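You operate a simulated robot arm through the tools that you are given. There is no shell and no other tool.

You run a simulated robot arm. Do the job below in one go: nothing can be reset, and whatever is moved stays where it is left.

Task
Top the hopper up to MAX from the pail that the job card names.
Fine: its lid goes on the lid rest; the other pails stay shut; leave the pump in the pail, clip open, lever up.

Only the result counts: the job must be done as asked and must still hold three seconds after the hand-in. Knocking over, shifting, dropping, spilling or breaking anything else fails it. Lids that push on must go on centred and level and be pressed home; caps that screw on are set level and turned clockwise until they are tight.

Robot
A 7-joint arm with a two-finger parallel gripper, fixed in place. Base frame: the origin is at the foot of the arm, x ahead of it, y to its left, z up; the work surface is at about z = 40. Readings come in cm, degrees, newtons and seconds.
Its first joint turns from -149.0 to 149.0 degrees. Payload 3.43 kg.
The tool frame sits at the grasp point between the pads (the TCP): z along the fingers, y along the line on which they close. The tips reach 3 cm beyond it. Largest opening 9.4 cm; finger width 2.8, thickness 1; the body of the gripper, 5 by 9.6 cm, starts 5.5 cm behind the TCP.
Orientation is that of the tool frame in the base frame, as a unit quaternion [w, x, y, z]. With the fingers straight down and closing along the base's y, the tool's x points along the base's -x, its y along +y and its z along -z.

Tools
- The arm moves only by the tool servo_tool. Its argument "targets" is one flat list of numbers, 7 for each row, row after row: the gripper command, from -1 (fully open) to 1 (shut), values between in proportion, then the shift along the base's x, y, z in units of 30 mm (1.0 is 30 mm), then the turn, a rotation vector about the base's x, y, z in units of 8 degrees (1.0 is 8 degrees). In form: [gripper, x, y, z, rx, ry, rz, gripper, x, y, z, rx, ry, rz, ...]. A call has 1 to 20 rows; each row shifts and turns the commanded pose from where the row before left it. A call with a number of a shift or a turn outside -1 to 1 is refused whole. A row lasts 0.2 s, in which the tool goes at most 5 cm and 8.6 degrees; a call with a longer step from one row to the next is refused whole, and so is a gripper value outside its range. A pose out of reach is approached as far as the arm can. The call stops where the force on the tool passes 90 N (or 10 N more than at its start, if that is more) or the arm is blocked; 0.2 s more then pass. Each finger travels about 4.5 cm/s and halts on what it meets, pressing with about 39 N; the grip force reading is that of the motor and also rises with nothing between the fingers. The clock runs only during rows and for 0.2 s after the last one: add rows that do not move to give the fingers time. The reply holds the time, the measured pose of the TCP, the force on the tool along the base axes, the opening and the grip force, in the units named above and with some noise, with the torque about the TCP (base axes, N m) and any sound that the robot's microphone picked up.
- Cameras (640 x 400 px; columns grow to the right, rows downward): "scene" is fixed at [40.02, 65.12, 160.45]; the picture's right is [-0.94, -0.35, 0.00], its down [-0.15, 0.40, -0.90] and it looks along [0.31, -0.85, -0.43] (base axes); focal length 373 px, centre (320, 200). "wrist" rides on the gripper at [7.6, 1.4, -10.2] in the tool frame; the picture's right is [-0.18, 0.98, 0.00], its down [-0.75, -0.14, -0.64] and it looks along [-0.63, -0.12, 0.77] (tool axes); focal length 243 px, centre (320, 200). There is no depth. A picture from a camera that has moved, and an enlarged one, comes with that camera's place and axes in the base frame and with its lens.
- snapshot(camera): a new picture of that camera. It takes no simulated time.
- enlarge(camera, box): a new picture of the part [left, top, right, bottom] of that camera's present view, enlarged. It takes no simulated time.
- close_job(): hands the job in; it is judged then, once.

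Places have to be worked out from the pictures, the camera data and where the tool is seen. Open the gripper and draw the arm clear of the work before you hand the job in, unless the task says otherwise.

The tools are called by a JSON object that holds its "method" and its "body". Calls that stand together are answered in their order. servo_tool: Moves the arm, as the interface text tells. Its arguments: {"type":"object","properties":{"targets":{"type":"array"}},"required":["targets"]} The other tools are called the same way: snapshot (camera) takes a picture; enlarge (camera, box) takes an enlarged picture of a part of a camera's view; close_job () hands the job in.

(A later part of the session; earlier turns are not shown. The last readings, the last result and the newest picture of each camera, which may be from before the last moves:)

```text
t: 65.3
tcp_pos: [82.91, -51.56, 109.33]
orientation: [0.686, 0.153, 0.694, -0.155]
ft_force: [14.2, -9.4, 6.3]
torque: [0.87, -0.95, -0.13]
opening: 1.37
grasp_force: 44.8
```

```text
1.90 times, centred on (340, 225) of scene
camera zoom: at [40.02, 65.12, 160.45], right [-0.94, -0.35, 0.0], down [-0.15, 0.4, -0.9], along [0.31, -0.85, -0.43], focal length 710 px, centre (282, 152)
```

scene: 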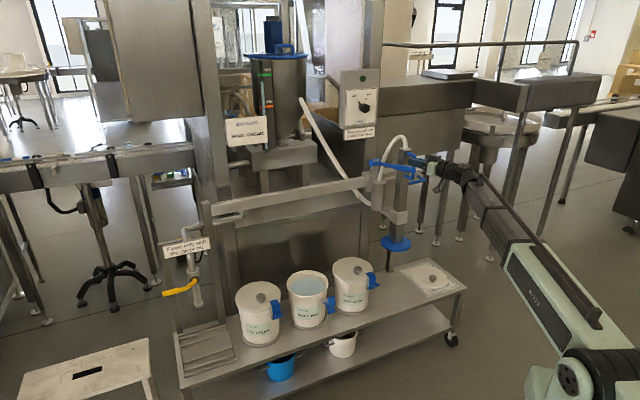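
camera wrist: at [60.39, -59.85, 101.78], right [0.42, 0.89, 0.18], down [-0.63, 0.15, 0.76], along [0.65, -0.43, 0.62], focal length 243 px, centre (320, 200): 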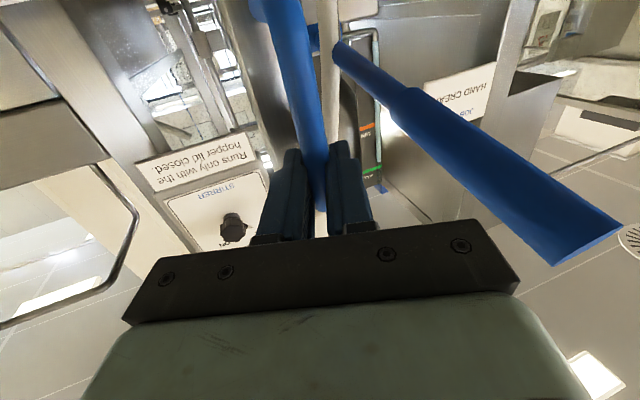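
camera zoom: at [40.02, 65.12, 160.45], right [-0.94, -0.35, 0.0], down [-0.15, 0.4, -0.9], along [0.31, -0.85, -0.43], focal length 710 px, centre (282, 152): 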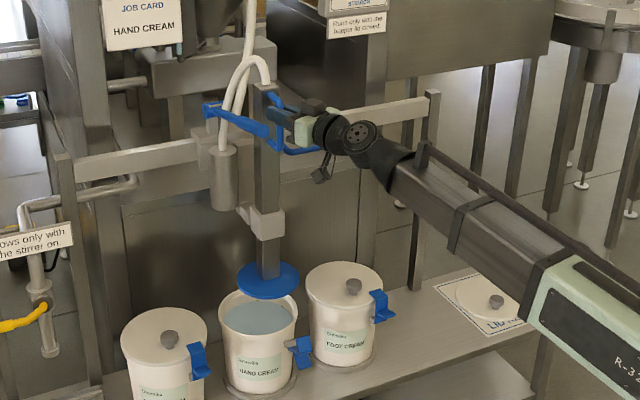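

The disc is 2.5 cm short of the pail axis (total 44.7 cm, as estimated). I finish the slide and compare.

{"method": "servo_tool", "body": {"targets": [1, 0.2, 0.18, 0, 0, 0, 0, 1, 0.2, 0.19, 0, 0, 0, 0, 1, 0.2, 0.2, 0, 0, 0, 0, 1, 0, 0, 0, 0, 0, 0]}}

{"method": "enlarge", "body": {"camera": "scene", "box": [250, 220, 370, 330]}}

```text
t: 66.3
tcp_pos: [84.78, -49.94, 109.22]
orientation: [0.686, 0.154, 0.694, -0.156]
ft_force: [9.8, -11.1, 5.2]
torque: [1.37, 0.1, 0.06]
opening: 1.39
grasp_force: 44.6
```

```text
3.64 times, centred on (310, 275) of scene
camera zoom: at [40.02, 65.12, 160.45], right [-0.94, -0.35, 0.0], down [-0.15, 0.4, -0.9], along [0.31, -0.85, -0.43], focal length 1355 px, centre (356, -73)
```

zoom: 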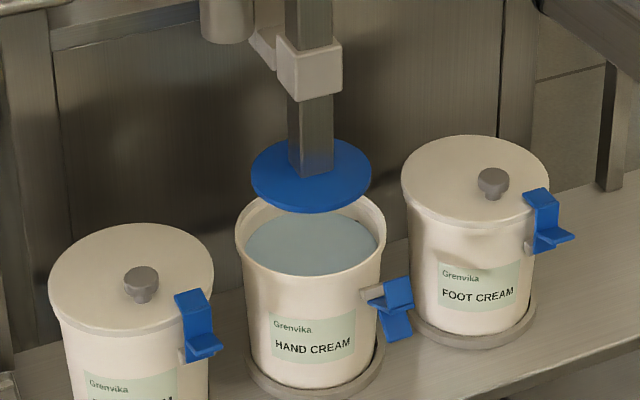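

The disc is now centred over the open pail. I lower the column gently by the handle.

{"method": "servo_tool", "body": {"targets": [1, 0.02, 0.02, -0.2, 0, 0, 0, 1, 0, 0, -0.25, 0, 0, 0, 1, 0, 0, -0.25, 0, 0, 0, 1, 0, 0, -0.25, 0, 0, 0, 1, 0, 0, 0, 0, 0, 0]}}

{"method": "enlarge", "body": {"camera": "scene", "box": [250, 220, 370, 330]}}

{"method": "enlarge", "body": {"camera": "scene", "box": [270, 130, 400, 220]}}

```text
t: 67.5
tcp_pos: [84.98, -49.71, 106.35]
orientation: [0.685, 0.153, 0.695, -0.156]
ft_force: [-15.0, 5.3, -5.6]
torque: [0.99, -0.81, -0.21]
opening: 1.38
grasp_force: 45.1
```

```text
3.64 times, centred on (310, 275) of scene
camera zoom: at [40.02, 65.12, 160.45], right [-0.94, -0.35, 0.0], down [-0.15, 0.4, -0.9], along [0.31, -0.85, -0.43], focal length 1355 px, centre (356, -73)
```

zoom: 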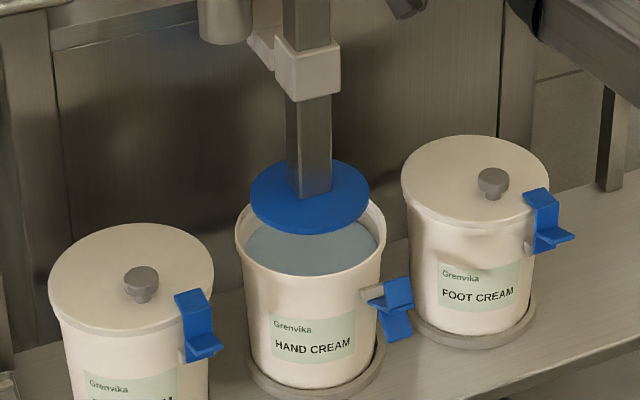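

```text
4.44 times, centred on (335, 175) of scene
camera zoom: at [40.02, 65.12, 160.45], right [-0.94, -0.35, 0.0], down [-0.15, 0.4, -0.9], along [0.31, -0.85, -0.43], focal length 1657 px, centre (253, 311)
```

zoom: 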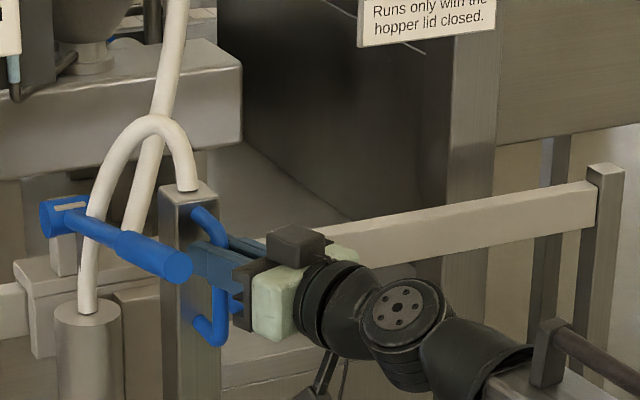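

It descends smoothly and centred. Continue lowering.

{"method": "servo_tool", "body": {"targets": [1, -0.02, 0.0, -0.25, 0, 0, 0, 1, 0, 0, -0.25, 0, 0, 0, 1, 0, 0, -0.25, 0, 0, 0, 1, 0, 0, -0.25, 0, 0, 0, 1, 0, 0, -0.25, 0, 0, 0, 1, 0, 0, 0, 0, 0, 0]}}

{"method": "enlarge", "body": {"camera": "scene", "box": [250, 220, 370, 330]}}

```text
t: 68.9
tcp_pos: [85.0, -49.78, 102.83]
orientation: [0.686, 0.154, 0.694, -0.156]
ft_force: [-16.6, 13.3, -6.1]
torque: [0.95, -0.82, -0.07]
opening: 1.38
grasp_force: 45.0
```

```text
3.64 times, centred on (310, 275) of scene
camera zoom: at [40.02, 65.12, 160.45], right [-0.94, -0.35, 0.0], down [-0.15, 0.4, -0.9], along [0.31, -0.85, -0.43], focal length 1355 px, centre (356, -73)
```

zoom: 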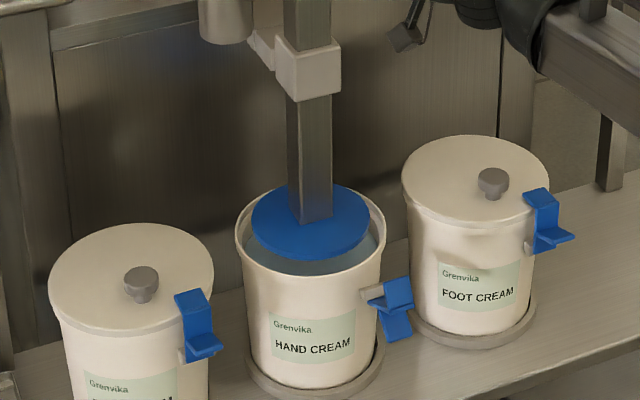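

{"method": "servo_tool", "body": {"targets": [1, -0.03, 0.02, -0.2, 0, 0, 0, 1, 0, 0, -0.2, 0, 0, 0, 1, 0, 0, -0.2, 0, 0, 0, 1, 0, 0, -0.2, 0, 0, 0, 1, 0, 0, 0, 0, 0, 0]}}

{"method": "enlarge", "body": {"camera": "scene", "box": [250, 220, 370, 330]}}

```text
t: 70.1
tcp_pos: [84.85, -49.8, 100.38]
orientation: [0.686, 0.154, 0.694, -0.156]
ft_force: [0.6, -6.4, -5.2]
torque: [0.92, -1.03, -0.22]
opening: 1.37
grasp_force: 44.7
```

```text
3.64 times, centred on (310, 275) of scene
camera zoom: at [40.02, 65.12, 160.45], right [-0.94, -0.35, 0.0], down [-0.15, 0.4, -0.9], along [0.31, -0.85, -0.43], focal length 1355 px, centre (356, -73)
```

zoom: 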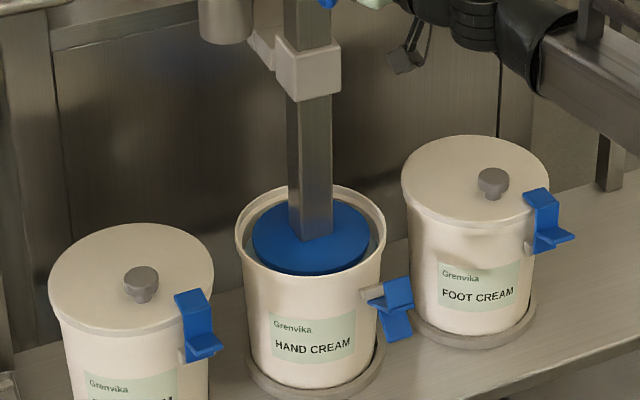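

{"method": "servo_tool", "body": {"targets": [1, 0, 0, -0.15, 0, 0, 0, 1, 0, 0, -0.15, 0, 0, 0, 1, 0, 0, -0.15, 0, 0, 0, 1, 0, 0, 0, 0, 0, 0]}}

{"method": "enlarge", "body": {"camera": "scene", "box": [270, 245, 350, 315]}}

```text
t: 71.1
tcp_pos: [84.89, -49.84, 98.95]
orientation: [0.685, 0.154, 0.695, -0.157]
ft_force: [14.6, -15.9, -5.5]
torque: [1.16, -0.51, -0.06]
opening: 1.36
grasp_force: 44.6
```

```text
5.71 times, centred on (310, 280) of scene
camera zoom: at [40.02, 65.12, 160.45], right [-0.94, -0.35, 0.0], down [-0.15, 0.4, -0.9], along [0.31, -0.85, -0.43], focal length 2130 px, centre (377, -257)
```

zoom: 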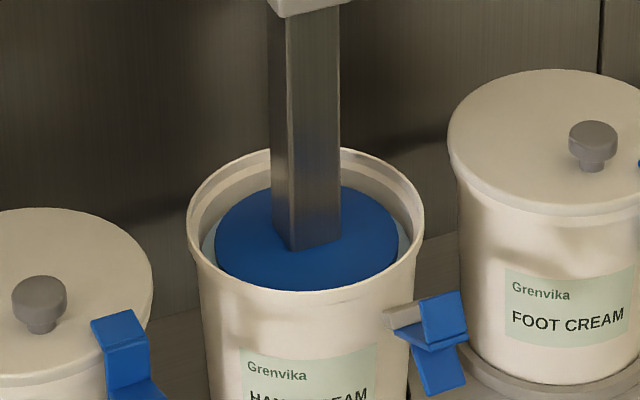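

{"method": "servo_tool", "body": {"targets": [1, -0.01, 0.01, -0.15, 0, 0, 0, 1, 0, 0, -0.15, 0, 0, 0, 1, 0, 0, -0.15, 0, 0, 0, 1, 0, 0, 0, 0, 0, 0]}}

{"method": "enlarge", "body": {"camera": "scene", "box": [270, 245, 350, 315]}}

```text
t: 72.1
tcp_pos: [84.57, -49.66, 97.84]
orientation: [0.687, 0.154, 0.693, -0.156]
ft_force: [3.9, -10.5, 39.6]
torque: [0.7, -0.89, -0.07]
opening: 1.39
grasp_force: 45.1
```

```text
5.71 times, centred on (310, 280) of scene
camera zoom: at [40.02, 65.12, 160.45], right [-0.94, -0.35, 0.0], down [-0.15, 0.4, -0.9], along [0.31, -0.85, -0.43], focal length 2130 px, centre (377, -257)
```

zoom: 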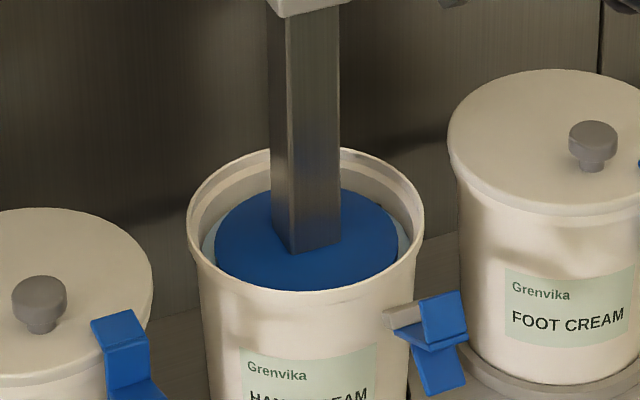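

Contact at 40 N: the disc rests on the cream. I relieve the pressure, release the handle and back off.

{"method": "servo_tool", "body": {"targets": [1, 0, 0, 0.1, 0, 0, 0, 0.5, 0, 0, 0, 0, 0, 0, 0.1, 0, 0, 0, 0, 0, 0, 0.1, 0, 0, 0, 0, 0, 0, 0.1, -0.4, 0.19, 0, 0, 0, 0, 0.1, -0.8, 0.38, 0, 0, 0, 0, 0.1, -0.9, 0.43, 0, 0, 0, 0, 0.1, -0.9, 0.43, 0, 0, 0, 0, 0.1, -0.9, 0.43, 0, 0, 0, 0]}}

{"method": "snapshot", "body": {"camera": "wrist"}}

{"method": "snapshot", "body": {"camera": "scene"}}

{"method": "enlarge", "body": {"camera": "scene", "box": [270, 140, 370, 220]}}

{"method": "enlarge", "body": {"camera": "scene", "box": [230, 50, 310, 160]}}

```text
t: 74.1
tcp_pos: [72.94, -44.2, 97.82]
orientation: [0.685, 0.154, 0.695, -0.157]
ft_force: [-0.5, 0.3, -0.6]
torque: [-0.02, -0.03, 0.01]
opening: 4.26
grasp_force: 0.1
```

```text
taken
camera wrist: at [64.15, -38.51, 90.21], right [0.42, 0.89, 0.18], down [-0.63, 0.15, 0.76], along [0.65, -0.43, 0.62], focal length 243 px, centre (320, 200)
```

wrist: 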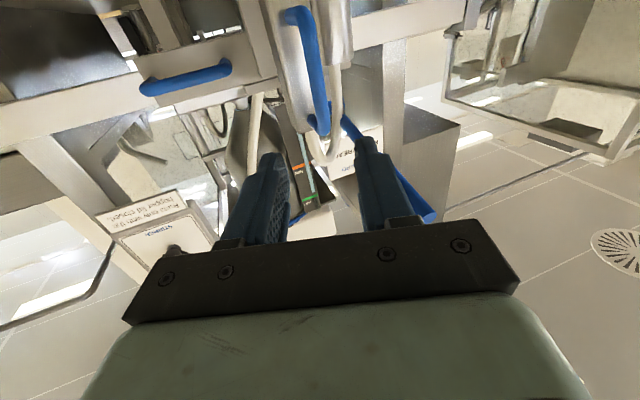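

```text
taken
```

scene: 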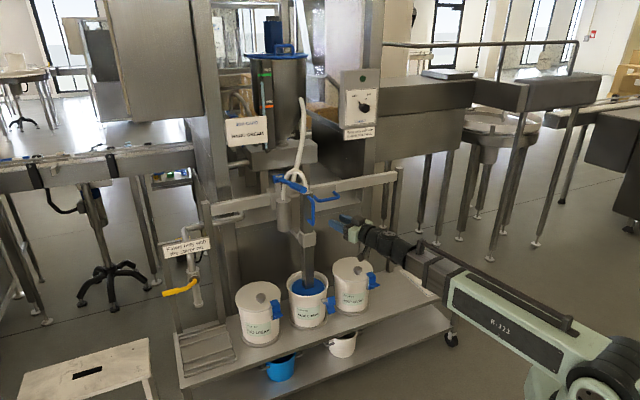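

```text
5.00 times, centred on (320, 180) of scene
camera zoom: at [40.02, 65.12, 160.45], right [-0.94, -0.35, 0.0], down [-0.15, 0.4, -0.9], along [0.31, -0.85, -0.43], focal length 1864 px, centre (320, 300)
```

zoom: 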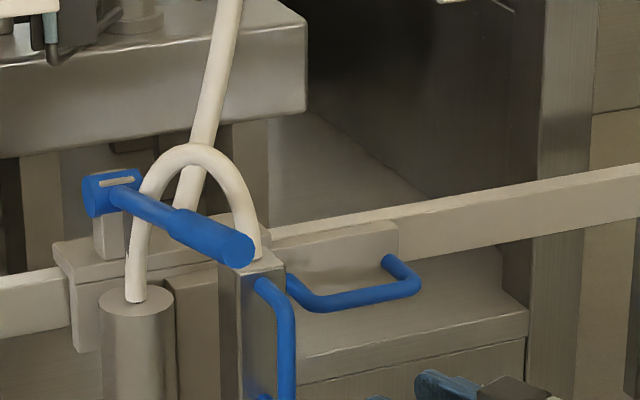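

```text
3.64 times, centred on (270, 105) of scene
camera zoom: at [40.02, 65.12, 160.45], right [-0.94, -0.35, 0.0], down [-0.15, 0.4, -0.9], along [0.31, -0.85, -0.43], focal length 1355 px, centre (502, 546)
```

zoom: 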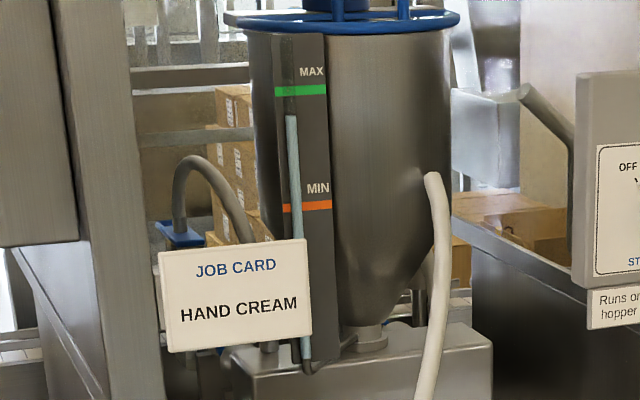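

The pump is in the pail; the gauge level is at about 80% of the way from MIN to MAX. Now I go round to the lever: its end is near (84.3,-39.3,110). I turn the tool back to face the bench squarely and stand off in front of it.

{"method": "servo_tool", "body": {"targets": [0.1, -0.75, 0.9, 0.2, 0, 0, -0.5, 0.1, -0.75, 0.9, 0.2, 0, 0, -0.5, 0.1, -0.75, 0.9, 0.2, 0, 0, -0.5, 0.1, 0.8, 0.417, 0.85, 0, 0, -0.235, 0.1, 0.8, 0.417, 0.85, 0, 0, -0.235, 0.1, 0.8, 0.417, 0.85, 0, 0, -0.235, 0.1, 0.8, 0.417, 0.85, 0, 0, -0.235, 0.1, 0, 0, 0, 0, 0, 0]}}

{"method": "snapshot", "body": {"camera": "wrist"}}

{"method": "snapshot", "body": {"camera": "scene"}}

{"method": "enlarge", "body": {"camera": "scene", "box": [250, 130, 400, 230]}}

```text
t: 75.9
tcp_pos: [76.12, -31.03, 109.96]
orientation: [0.649, 0.27, 0.658, -0.271]
ft_force: [0.6, -0.8, 0.1]
torque: [0.02, 0.0, -0.01]
opening: 4.23
grasp_force: 0.0
```

```text
taken
camera wrist: at [69.72, -22.76, 102.43], right [0.7, 0.7, 0.18], down [-0.54, 0.35, 0.76], along [0.47, -0.63, 0.62], focal length 243 px, centre (320, 200)
```

wrist: 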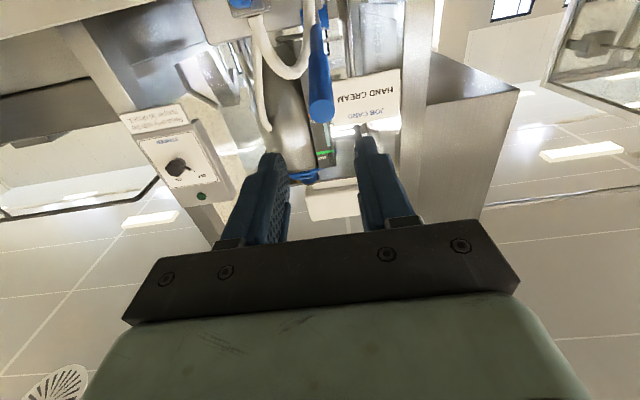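

```text
taken
```

scene: 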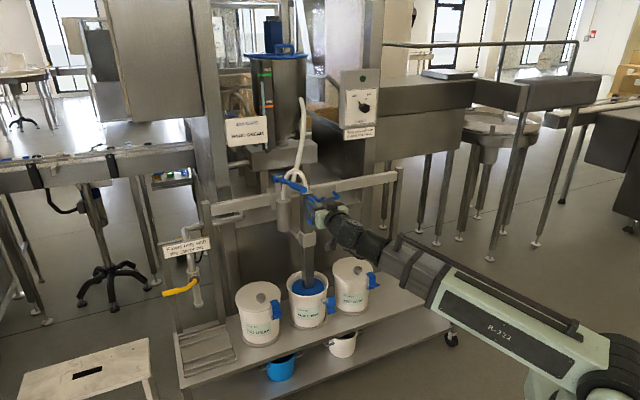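

```text
4.00 times, centred on (325, 180) of scene
camera zoom: at [40.02, 65.12, 160.45], right [-0.94, -0.35, 0.0], down [-0.15, 0.4, -0.9], along [0.31, -0.85, -0.43], focal length 1491 px, centre (300, 280)
```

zoom: 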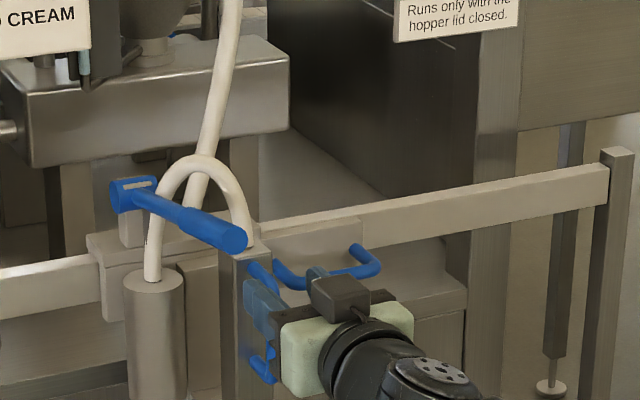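

The lever end is dead ahead at (84.6,-39.4,110). I advance so the pads straddle its grip, then close.

{"method": "servo_tool", "body": {"targets": [0.1, 0.5, -0.5, 0, 0, 0, 0, 0.1, 0.69, -0.69, -0.05, 0, 0, 0, 0.1, 0.69, -0.69, -0.05, 0, 0, 0, 0.1, 0.69, -0.69, 0, 0, 0, 0, 0.1, 0.69, -0.69, 0, 0, 0, 0, 0.1, 0.18, -0.18, 0, 0, 0, 0, 1, 0, 0, 0, 0, 0, 0, 1, 0, 0, 0, 0, 0, 0, 1, 0, 0, 0, 0, 0, 0]}}

{"method": "snapshot", "body": {"camera": "wrist"}}

{"method": "enlarge", "body": {"camera": "scene", "box": [250, 130, 400, 230]}}

```text
t: 77.9
tcp_pos: [86.22, -41.33, 109.5]
orientation: [0.65, 0.269, 0.658, -0.27]
ft_force: [7.7, 0.4, 1.2]
torque: [-0.08, -0.04, -0.03]
opening: 2.62
grasp_force: 44.5
```

```text
taken
camera wrist: at [79.9, -33.08, 102.0], right [0.69, 0.7, 0.18], down [-0.55, 0.35, 0.76], along [0.47, -0.63, 0.62], focal length 243 px, centre (320, 200)
```

wrist: 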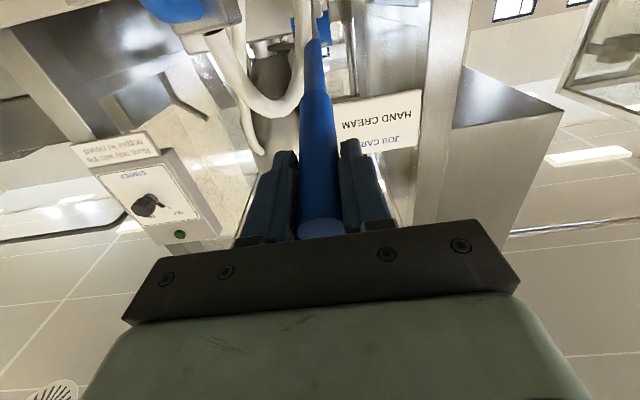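

```text
4.00 times, centred on (325, 180) of scene
camera zoom: at [40.02, 65.12, 160.45], right [-0.94, -0.35, 0.0], down [-0.15, 0.4, -0.9], along [0.31, -0.85, -0.43], focal length 1491 px, centre (300, 280)
```

zoom: 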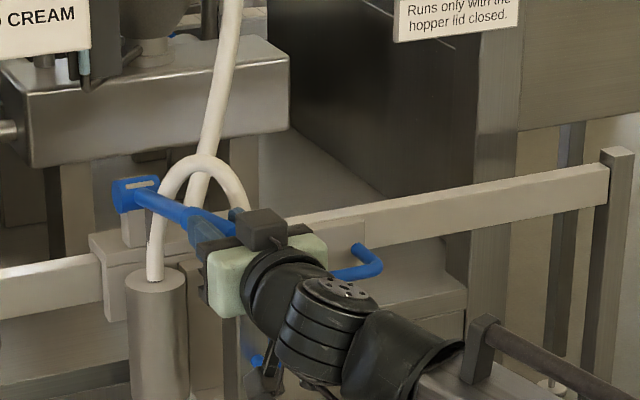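

Lever gripped (2.6 cm). I press it down along its arc, about 18° to begin with, pitching the tool along.

{"method": "servo_tool", "body": {"targets": [1, -0.046, 0.046, -0.42, -0.265, -0.265, 0, 1, -0.046, 0.046, -0.42, -0.265, -0.265, 0, 1, -0.0165, 0.0165, -0.432, -0.265, -0.265, 0, 1, -0.0165, 0.0165, -0.432, -0.265, -0.265, 0, 1, 0.0165, -0.0165, -0.432, -0.265, -0.265, 0, 1, 0.0165, -0.0165, -0.432, -0.265, -0.265, 0]}}

{"method": "enlarge", "body": {"camera": "scene", "box": [250, 130, 400, 230]}}

{"method": "enlarge", "body": {"camera": "scene", "box": [230, 50, 310, 160]}}

```text
t: 79.3
tcp_pos: [85.89, -41.01, 101.85]
orientation: [0.744, 0.224, 0.547, -0.311]
ft_force: [11.5, -2.4, 6.5]
torque: [0.17, 0.2, -1.1]
opening: 2.43
grasp_force: 44.7
```

```text
4.00 times, centred on (325, 180) of scene
camera zoom: at [40.02, 65.12, 160.45], right [-0.94, -0.35, 0.0], down [-0.15, 0.4, -0.9], along [0.31, -0.85, -0.43], focal length 1491 px, centre (300, 280)
```

zoom: 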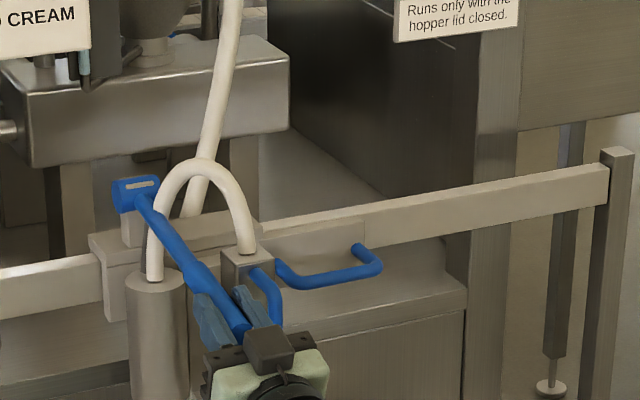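

```text
3.64 times, centred on (270, 105) of scene
camera zoom: at [40.02, 65.12, 160.45], right [-0.94, -0.35, 0.0], down [-0.15, 0.4, -0.9], along [0.31, -0.85, -0.43], focal length 1355 px, centre (502, 546)
```

zoom: 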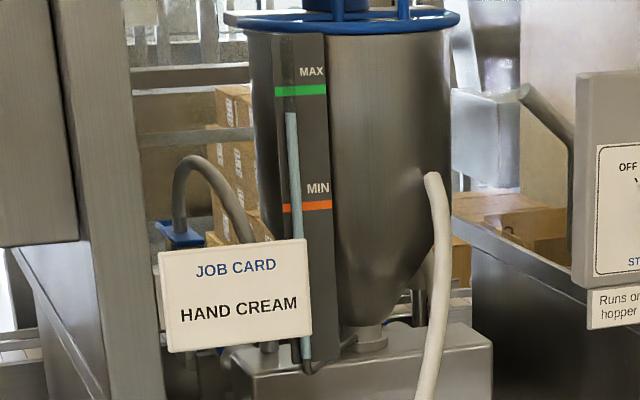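

The lever moves easily. I look at the gauge at high zoom for a baseline before finishing the stroke.

{"method": "enlarge", "body": {"camera": "scene", "box": [254, 62, 286, 112]}}

```text
8.00 times, centred on (270, 87) of scene
camera zoom: at [40.02, 65.12, 160.45], right [-0.94, -0.35, 0.0], down [-0.15, 0.4, -0.9], along [0.31, -0.85, -0.43], focal length 2982 px, centre (720, 1104)
```

zoom: 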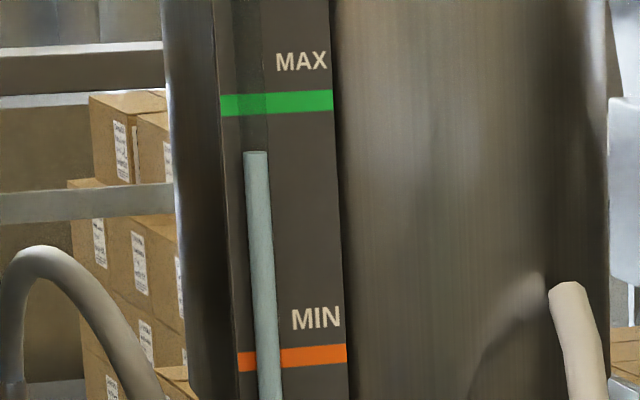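

{"method": "servo_tool", "body": {"targets": [1, 0.047, -0.047, -0.428, -0.265, -0.265, 0, 1, 0.047, -0.047, -0.428, -0.265, -0.265, 0, 1, 0.079, -0.079, -0.417, -0.265, -0.265, 0, 1, 0.079, -0.079, -0.417, -0.265, -0.265, 0]}}

{"method": "enlarge", "body": {"camera": "scene", "box": [254, 62, 286, 112]}}

{"method": "enlarge", "body": {"camera": "scene", "box": [250, 130, 400, 230]}}

```text
t: 80.3
tcp_pos: [86.54, -41.88, 96.93]
orientation: [0.797, 0.19, 0.467, -0.332]
ft_force: [13.7, -1.7, 10.1]
torque: [0.63, 0.29, -0.99]
opening: 2.43
grasp_force: 44.6
```

```text
8.00 times, centred on (270, 87) of scene
camera zoom: at [40.02, 65.12, 160.45], right [-0.94, -0.35, 0.0], down [-0.15, 0.4, -0.9], along [0.31, -0.85, -0.43], focal length 2982 px, centre (720, 1104)
```

zoom: 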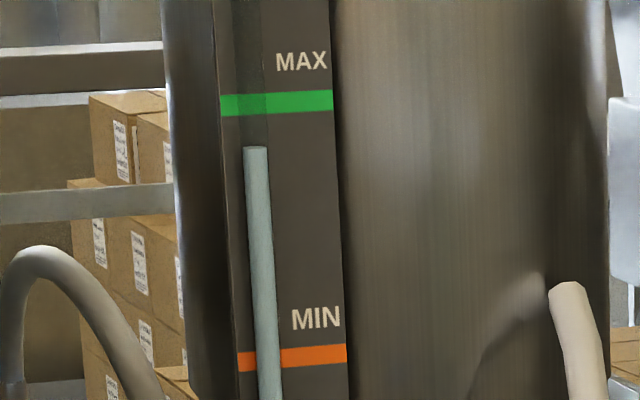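

```text
4.00 times, centred on (325, 180) of scene
camera zoom: at [40.02, 65.12, 160.45], right [-0.94, -0.35, 0.0], down [-0.15, 0.4, -0.9], along [0.31, -0.85, -0.43], focal length 1491 px, centre (300, 280)
```

zoom: 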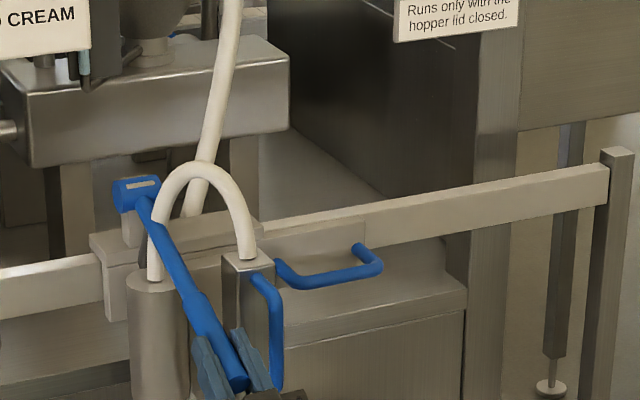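

The level rises with the downstroke (153→147 px; MAX band centre about 105 at the tube). I continue down.

{"method": "servo_tool", "body": {"targets": [1, 0.11, -0.11, -0.405, -0.265, -0.265, 0, 1, 0.11, -0.11, -0.405, -0.265, -0.265, 0, 1, 0.139, -0.139, -0.385, -0.265, -0.265, 0, 1, 0.139, -0.139, -0.385, -0.265, -0.265, 0]}}

{"method": "enlarge", "body": {"camera": "scene", "box": [254, 62, 286, 112]}}

{"method": "enlarge", "body": {"camera": "scene", "box": [250, 130, 400, 230]}}

```text
t: 81.2
tcp_pos: [87.12, -42.21, 94.57]
orientation: [0.84, 0.156, 0.382, -0.352]
ft_force: [-8.0, 16.0, 27.6]
torque: [0.12, -0.06, -0.06]
opening: 2.62
grasp_force: 45.1
stopped in row 4: the force on the tool passed its limit at 99 N (the readings are from after the stop); the commanded pose is now the measured one
```

```text
8.00 times, centred on (270, 87) of scene
camera zoom: at [40.02, 65.12, 160.45], right [-0.94, -0.35, 0.0], down [-0.15, 0.4, -0.9], along [0.31, -0.85, -0.43], focal length 2982 px, centre (720, 1104)
```

zoom: 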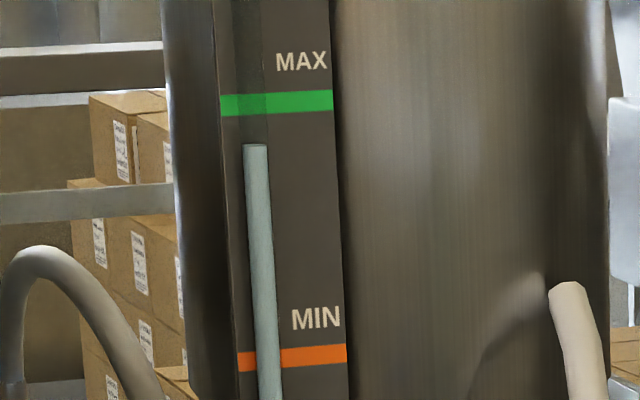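

```text
4.00 times, centred on (325, 180) of scene
camera zoom: at [40.02, 65.12, 160.45], right [-0.94, -0.35, 0.0], down [-0.15, 0.4, -0.9], along [0.31, -0.85, -0.43], focal length 1491 px, centre (300, 280)
```

zoom: 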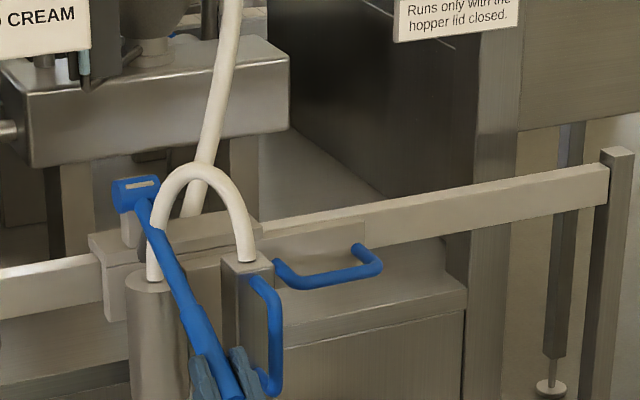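

Bottom stop found at lever angle about −23°; the level is at 145 px. I return the lever up along the arc and recheck the gauge.

{"method": "servo_tool", "body": {"targets": [1, -0.074, 0.074, 0.355, 0.302, 0.302, 0, 1, -0.074, 0.074, 0.355, 0.302, 0.302, 0, 1, -0.079, 0.079, 0.42, 0.302, 0.302, 0, 1, -0.079, 0.079, 0.42, 0.302, 0.302, 0, 1, -0.048, 0.048, 0.43, 0.302, 0.302, 0, 1, -0.048, 0.048, 0.43, 0.302, 0.302, 0, 1, -0.0165, 0.0165, 0.433, 0.302, 0.302, 0, 1, -0.0165, 0.0165, 0.433, 0.302, 0.302, 0, 1, 0.0165, -0.0165, 0.433, 0.302, 0.302, 0, 1, 0.0165, -0.0165, 0.433, 0.302, 0.302, 0, 1, 0.047, -0.047, 0.42, 0.302, 0.302, 0, 1, 0.047, -0.047, 0.35, 0.302, 0.302, 0]}}

{"method": "enlarge", "body": {"camera": "scene", "box": [254, 62, 286, 112]}}

{"method": "enlarge", "body": {"camera": "scene", "box": [250, 130, 400, 230]}}

{"method": "enlarge", "body": {"camera": "scene", "box": [270, 220, 350, 315]}}

```text
t: 83.8
tcp_pos: [86.5, -41.52, 109.09]
orientation: [0.65, 0.268, 0.657, -0.272]
ft_force: [-10.0, 17.9, 13.3]
torque: [-0.73, -0.83, 0.22]
opening: 2.45
grasp_force: 45.3
```

```text
8.00 times, centred on (270, 87) of scene
camera zoom: at [40.02, 65.12, 160.45], right [-0.94, -0.35, 0.0], down [-0.15, 0.4, -0.9], along [0.31, -0.85, -0.43], focal length 2982 px, centre (720, 1104)
```

zoom: 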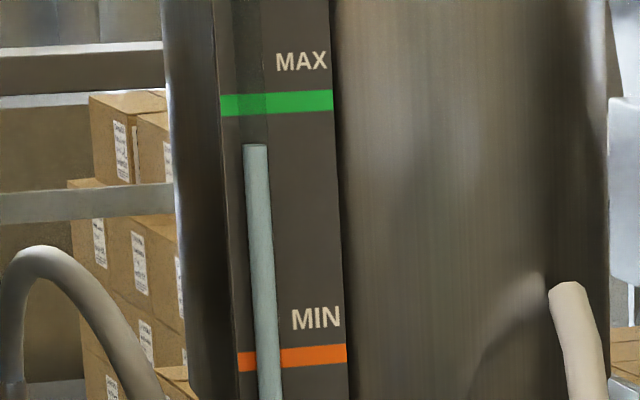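

```text
4.00 times, centred on (325, 180) of scene
camera zoom: at [40.02, 65.12, 160.45], right [-0.94, -0.35, 0.0], down [-0.15, 0.4, -0.9], along [0.31, -0.85, -0.43], focal length 1491 px, centre (300, 280)
```

zoom: 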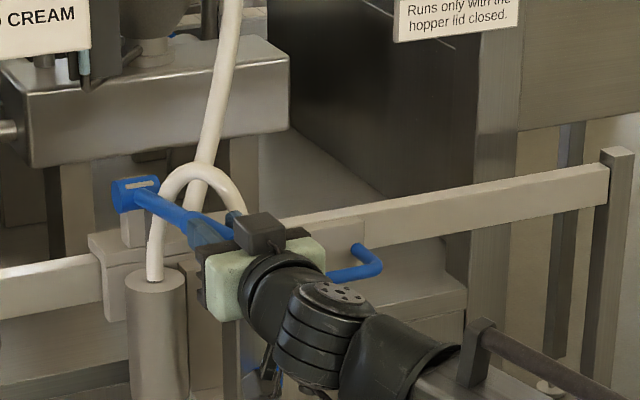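

```text
4.21 times, centred on (310, 268) of scene
camera zoom: at [40.02, 65.12, 160.45], right [-0.94, -0.35, 0.0], down [-0.15, 0.4, -0.9], along [0.31, -0.85, -0.43], focal length 1569 px, centre (362, -84)
```

zoom: 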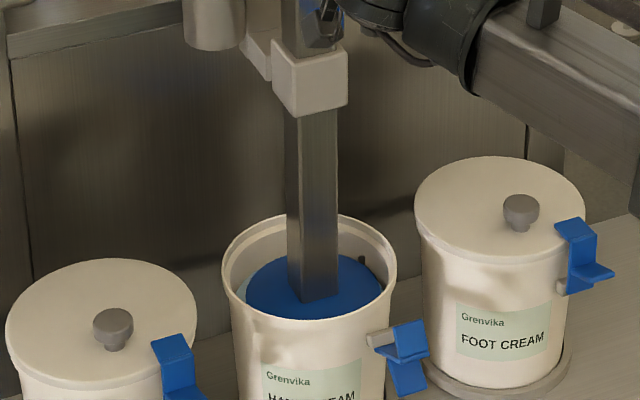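

The level holds at 145 px on the upstroke. Second downstroke now.

{"method": "servo_tool", "body": {"targets": [1, -0.046, 0.046, -0.4, -0.265, -0.265, 0, 1, -0.046, 0.046, -0.42, -0.265, -0.265, 0, 1, -0.0165, 0.0165, -0.432, -0.265, -0.265, 0, 1, -0.0165, 0.0165, -0.432, -0.265, -0.265, 0, 1, 0.0165, -0.0165, -0.432, -0.265, -0.265, 0, 1, 0.0165, -0.0165, -0.432, -0.265, -0.265, 0, 1, 0.047, -0.047, -0.428, -0.265, -0.265, 0, 1, 0.047, -0.047, -0.428, -0.265, -0.265, 0, 1, 0.079, -0.079, -0.417, -0.265, -0.265, 0, 1, 0.079, -0.079, -0.417, -0.265, -0.265, 0, 1, 0.11, -0.11, -0.405, -0.265, -0.265, 0]}}

{"method": "enlarge", "body": {"camera": "scene", "box": [254, 62, 286, 112]}}

```text
t: 86.2
tcp_pos: [87.2, -42.26, 95.14]
orientation: [0.809, 0.182, 0.445, -0.338]
ft_force: [26.9, -14.3, 20.5]
torque: [0.14, 0.35, 0.15]
opening: 2.43
grasp_force: 45.5
```

```text
8.00 times, centred on (270, 87) of scene
camera zoom: at [40.02, 65.12, 160.45], right [-0.94, -0.35, 0.0], down [-0.15, 0.4, -0.9], along [0.31, -0.85, -0.43], focal length 2982 px, centre (720, 1104)
```

zoom: 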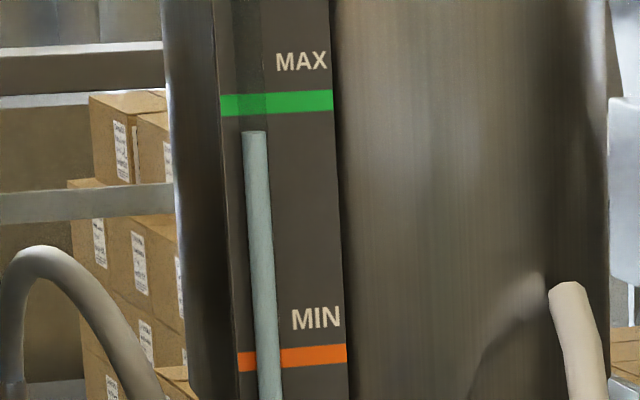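

Level rose to about 132 px, i.e. 13 px per stroke; two more strokes should reach the MAX line. Upstroke.

{"method": "servo_tool", "body": {"targets": [1, -0.11, 0.11, 0.405, 0.265, 0.265, 0, 1, -0.079, 0.079, 0.417, 0.265, 0.265, 0, 1, -0.079, 0.079, 0.417, 0.265, 0.265, 0, 1, -0.047, 0.047, 0.428, 0.265, 0.265, 0, 1, -0.047, 0.047, 0.428, 0.265, 0.265, 0, 1, -0.0165, 0.0165, 0.432, 0.265, 0.265, 0, 1, -0.0165, 0.0165, 0.432, 0.265, 0.265, 0, 1, 0.0165, -0.0165, 0.432, 0.265, 0.265, 0, 1, 0.0165, -0.0165, 0.432, 0.265, 0.265, 0, 1, 0.046, -0.046, 0.42, 0.265, 0.265, 0, 1, 0.046, -0.046, 0.4, 0.265, 0.265, 0]}}

{"method": "enlarge", "body": {"camera": "scene", "box": [254, 62, 286, 112]}}

{"method": "enlarge", "body": {"camera": "scene", "box": [270, 220, 350, 315]}}

```text
t: 88.6
tcp_pos: [86.48, -41.5, 109.05]
orientation: [0.65, 0.269, 0.657, -0.272]
ft_force: [-20.6, 30.0, 8.8]
torque: [0.28, -0.03, -0.1]
opening: 2.4
grasp_force: 44.9
```

```text
8.00 times, centred on (270, 87) of scene
camera zoom: at [40.02, 65.12, 160.45], right [-0.94, -0.35, 0.0], down [-0.15, 0.4, -0.9], along [0.31, -0.85, -0.43], focal length 2982 px, centre (720, 1104)
```

zoom: 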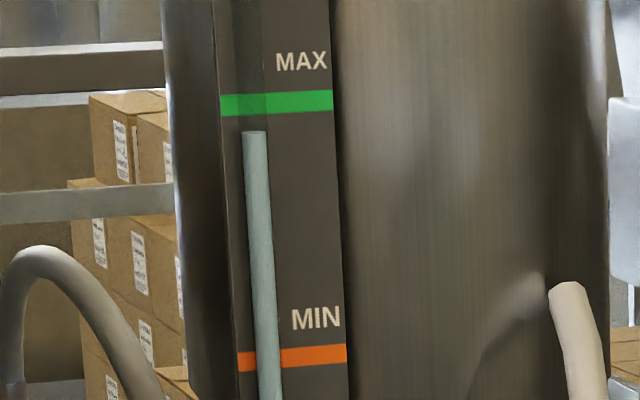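

```text
4.21 times, centred on (310, 268) of scene
camera zoom: at [40.02, 65.12, 160.45], right [-0.94, -0.35, 0.0], down [-0.15, 0.4, -0.9], along [0.31, -0.85, -0.43], focal length 1569 px, centre (362, -84)
```

zoom: 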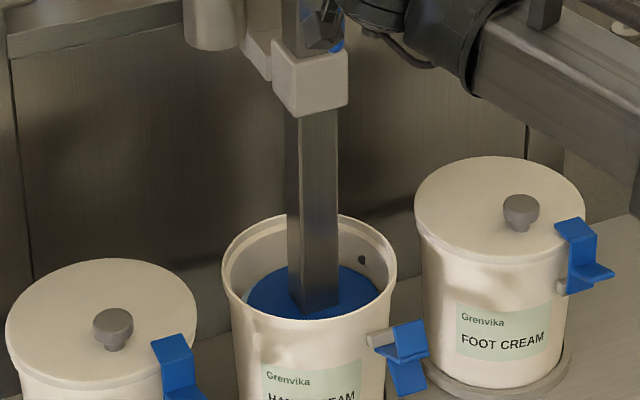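

The disc follows the cream down properly. Third downstroke.

{"method": "servo_tool", "body": {"targets": [1, -0.04, 0.04, -0.4, -0.265, -0.265, 0, 1, -0.04, 0.04, -0.42, -0.265, -0.265, 0, 1, -0.0165, 0.0165, -0.432, -0.265, -0.265, 0, 1, -0.0165, 0.0165, -0.432, -0.265, -0.265, 0, 1, 0.0165, -0.0165, -0.432, -0.265, -0.265, 0, 1, 0.0165, -0.0165, -0.432, -0.265, -0.265, 0, 1, 0.047, -0.047, -0.428, -0.265, -0.265, 0, 1, 0.047, -0.047, -0.428, -0.265, -0.265, 0, 1, 0.079, -0.079, -0.417, -0.265, -0.265, 0, 1, 0.079, -0.079, -0.417, -0.265, -0.265, 0, 1, 0.11, -0.11, -0.405, -0.265, -0.265, 0]}}

{"method": "enlarge", "body": {"camera": "scene", "box": [254, 62, 286, 112]}}

```text
t: 91.0
tcp_pos: [87.36, -42.42, 94.97]
orientation: [0.809, 0.182, 0.445, -0.338]
ft_force: [27.4, -18.4, 23.5]
torque: [-0.01, 0.35, 0.58]
opening: 2.44
grasp_force: 45.1
```

```text
8.00 times, centred on (270, 87) of scene
camera zoom: at [40.02, 65.12, 160.45], right [-0.94, -0.35, 0.0], down [-0.15, 0.4, -0.9], along [0.31, -0.85, -0.43], focal length 2982 px, centre (720, 1104)
```

zoom: 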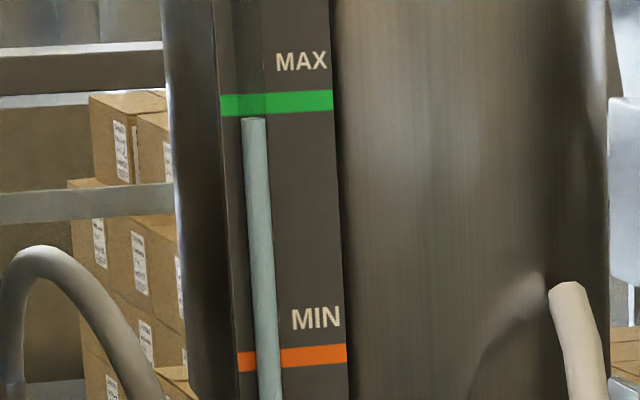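

The level is just below the MAX band (118 px). One more stroke should put it mid-band. Upstroke, then the fourth downstroke.

{"method": "servo_tool", "body": {"targets": [1, -0.12, 0.12, 0.405, 0.265, 0.265, 0, 1, -0.079, 0.079, 0.417, 0.265, 0.265, 0, 1, -0.079, 0.079, 0.417, 0.265, 0.265, 0, 1, -0.047, 0.047, 0.428, 0.265, 0.265, 0, 1, -0.047, 0.047, 0.428, 0.265, 0.265, 0, 1, -0.0165, 0.0165, 0.432, 0.265, 0.265, 0, 1, -0.0165, 0.0165, 0.432, 0.265, 0.265, 0, 1, 0.0165, -0.0165, 0.432, 0.265, 0.265, 0, 1, 0.0165, -0.0165, 0.432, 0.265, 0.265, 0, 1, 0.046, -0.046, 0.42, 0.265, 0.265, 0, 1, 0.046, -0.046, 0.4, 0.265, 0.265, 0]}}

{"method": "servo_tool", "body": {"targets": [1, -0.04, 0.04, -0.4, -0.265, -0.265, 0, 1, -0.04, 0.04, -0.42, -0.265, -0.265, 0, 1, -0.0165, 0.0165, -0.432, -0.265, -0.265, 0, 1, -0.0165, 0.0165, -0.432, -0.265, -0.265, 0, 1, 0.0165, -0.0165, -0.432, -0.265, -0.265, 0, 1, 0.0165, -0.0165, -0.432, -0.265, -0.265, 0, 1, 0.047, -0.047, -0.428, -0.265, -0.265, 0, 1, 0.047, -0.047, -0.428, -0.265, -0.265, 0]}}

{"method": "enlarge", "body": {"camera": "scene", "box": [254, 62, 286, 112]}}

```text
t: 93.4
tcp_pos: [86.29, -41.41, 109.14]
orientation: [0.65, 0.268, 0.657, -0.271]
ft_force: [-22.8, 30.5, 9.3]
torque: [0.39, 0.17, -0.09]
opening: 2.42
grasp_force: 45.3
```

```text
t: 95.2
tcp_pos: [86.73, -41.62, 98.71]
orientation: [0.771, 0.208, 0.507, -0.323]
ft_force: [-6.5, 12.2, 7.7]
torque: [-0.57, -0.33, 0.54]
opening: 2.41
grasp_force: 45.1
```

```text
8.00 times, centred on (270, 87) of scene
camera zoom: at [40.02, 65.12, 160.45], right [-0.94, -0.35, 0.0], down [-0.15, 0.4, -0.9], along [0.31, -0.85, -0.43], focal length 2982 px, centre (720, 1104)
```

zoom: 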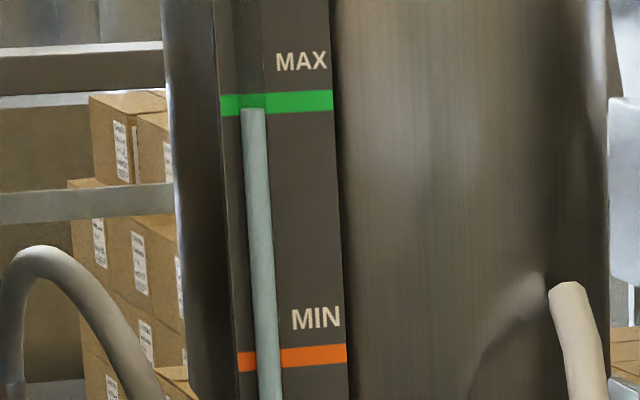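

Level is inside the band (109 px) with a bit of stroke left. I zoom in, then finish the stroke.

{"method": "servo_tool", "body": {"targets": [1, 0.079, -0.079, -0.417, -0.265, -0.265, 0, 1, 0.079, -0.079, -0.417, -0.265, -0.265, 0, 1, 0.08, -0.08, -0.3, -0.2, -0.2, 0]}}

{"method": "enlarge", "body": {"camera": "scene", "box": [260, 66, 280, 86]}}

{"method": "enlarge", "body": {"camera": "scene", "box": [254, 62, 286, 112]}}

```text
t: 96.0
tcp_pos: [87.18, -42.41, 95.05]
orientation: [0.805, 0.186, 0.45, -0.338]
ft_force: [28.7, -18.2, 22.8]
torque: [-0.05, 0.15, 0.37]
opening: 2.42
grasp_force: 44.8
```

```text
16.00 times, centred on (270, 76) of scene
camera zoom: at [40.02, 65.12, 160.45], right [-0.94, -0.35, 0.0], down [-0.15, 0.4, -0.9], along [0.31, -0.85, -0.43], focal length 5964 px, centre (1120, 2184)
```

zoom: 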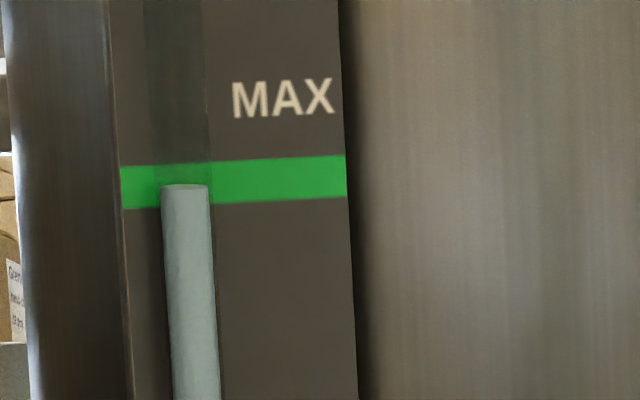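

```text
8.00 times, centred on (270, 87) of scene
camera zoom: at [40.02, 65.12, 160.45], right [-0.94, -0.35, 0.0], down [-0.15, 0.4, -0.9], along [0.31, -0.85, -0.43], focal length 2982 px, centre (720, 1104)
```

zoom: 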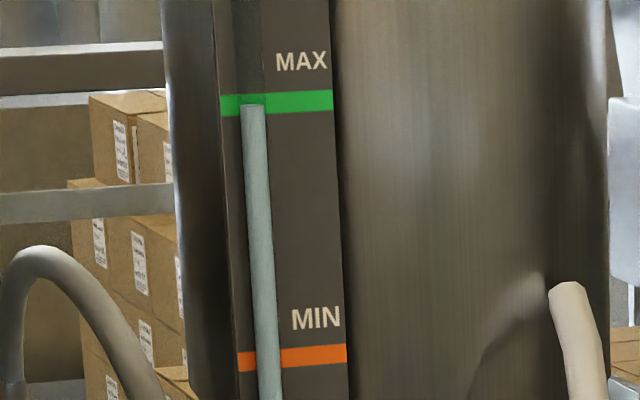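

The level top is exactly mid-band at MAX. I raise the lever fully back up.

{"method": "servo_tool", "body": {"targets": [1, -0.11, 0.11, 0.36, 0.26, 0.26, 0, 1, -0.079, 0.079, 0.417, 0.26, 0.26, 0, 1, -0.079, 0.079, 0.417, 0.26, 0.26, 0, 1, -0.047, 0.047, 0.428, 0.26, 0.26, 0, 1, -0.047, 0.047, 0.428, 0.26, 0.26, 0, 1, -0.0165, 0.0165, 0.432, 0.26, 0.26, 0, 1, -0.0165, 0.0165, 0.432, 0.26, 0.26, 0, 1, 0.0165, -0.0165, 0.432, 0.26, 0.26, 0, 1, 0.0165, -0.0165, 0.432, 0.26, 0.26, 0, 1, 0.046, -0.046, 0.42, 0.26, 0.26, 0, 1, 0.046, -0.046, 0.42, 0.265, 0.265, 0, 1, 0.02, -0.02, 0.15, 0, 0, 0]}}

{"method": "enlarge", "body": {"camera": "scene", "box": [260, 66, 280, 86]}}

{"method": "enlarge", "body": {"camera": "scene", "box": [250, 130, 400, 230]}}

```text
t: 98.6
tcp_pos: [86.25, -41.43, 109.63]
orientation: [0.649, 0.269, 0.658, -0.27]
ft_force: [-15.1, 26.1, 4.9]
torque: [0.94, 0.75, 0.31]
opening: 2.43
grasp_force: 44.9
```

```text
16.00 times, centred on (270, 76) of scene
camera zoom: at [40.02, 65.12, 160.45], right [-0.94, -0.35, 0.0], down [-0.15, 0.4, -0.9], along [0.31, -0.85, -0.43], focal length 5964 px, centre (1120, 2184)
```

zoom: 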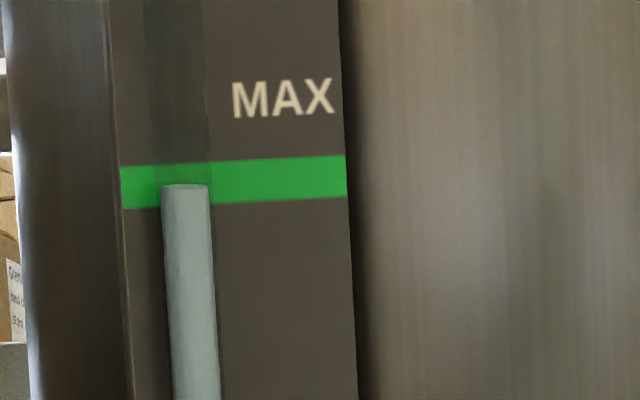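

```text
4.00 times, centred on (325, 180) of scene
camera zoom: at [40.02, 65.12, 160.45], right [-0.94, -0.35, 0.0], down [-0.15, 0.4, -0.9], along [0.31, -0.85, -0.43], focal length 1491 px, centre (300, 280)
```

zoom: 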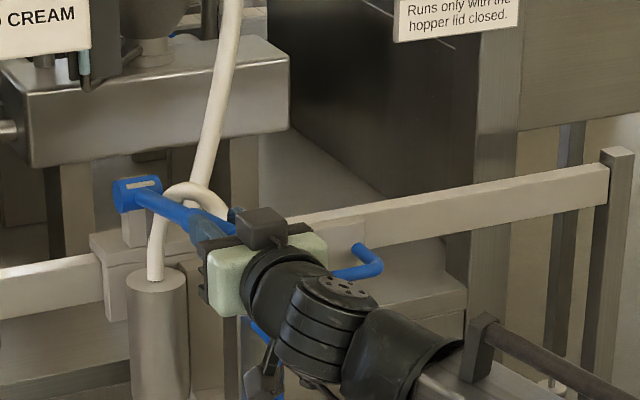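

Lever is up (TCP z 109.6) and the level is unchanged. I open the fingers in place first to see whether the lever stays.

{"method": "servo_tool", "body": {"targets": [0.5, 0, 0, 0, 0, 0, 0, 0.1, 0, 0, 0, 0, 0, 0, 0.1, 0, 0, 0, 0, 0, 0, 0.1, -0.4, 0.4, 0, 0, 0, 0, 0.1, -0.7, 0.7, 0, 0, 0, 0, 0.1, -0.7, 0.7, 0, 0, 0, 0, 0.1, -0.7, 0.7, 0, 0, 0, 0, 0.1, -0.7, 0.7, 0, 0, 0, 0, 0.1, -0.7, 0.7, -0.3, 0, 0, 0]}}

{"method": "enlarge", "body": {"camera": "scene", "box": [250, 130, 400, 230]}}

{"method": "snapshot", "body": {"camera": "wrist"}}

{"method": "snapshot", "body": {"camera": "scene"}}

```text
t: 100.6
tcp_pos: [74.72, -29.77, 108.66]
orientation: [0.649, 0.27, 0.658, -0.272]
ft_force: [0.3, 0.4, 0.9]
torque: [0.03, -0.02, -0.03]
opening: 4.22
grasp_force: 0.0
```

```text
4.00 times, centred on (325, 180) of scene
camera zoom: at [40.02, 65.12, 160.45], right [-0.94, -0.35, 0.0], down [-0.15, 0.4, -0.9], along [0.31, -0.85, -0.43], focal length 1491 px, centre (300, 280)
```

zoom: 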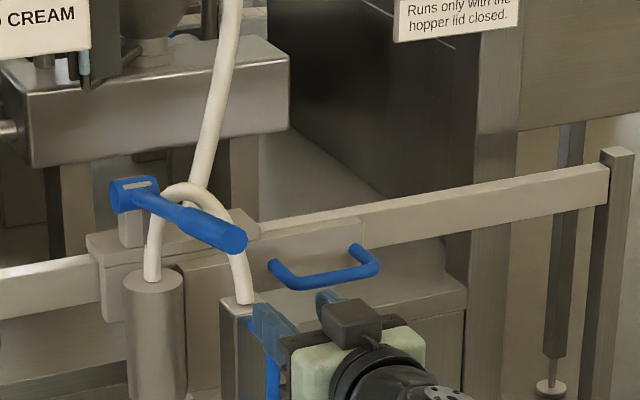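

```text
taken
camera wrist: at [68.41, -21.44, 101.25], right [0.7, 0.69, 0.18], down [-0.54, 0.35, 0.76], along [0.47, -0.63, 0.62], focal length 243 px, centre (320, 200)
```

wrist: 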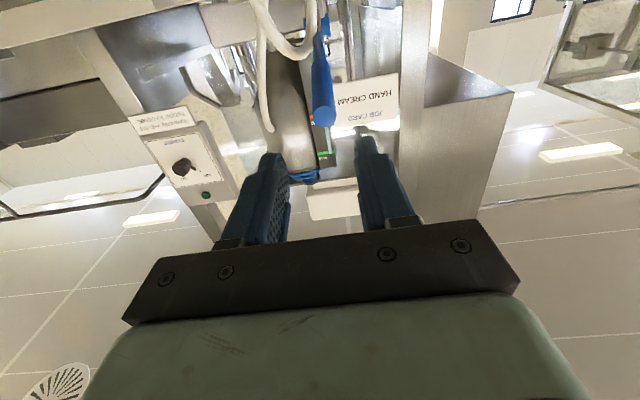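

```text
taken
```

scene: 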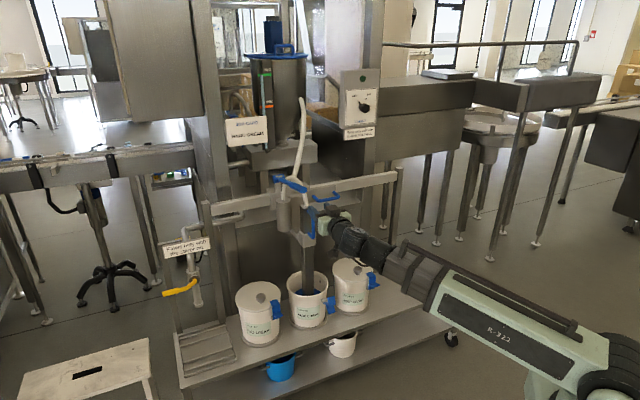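

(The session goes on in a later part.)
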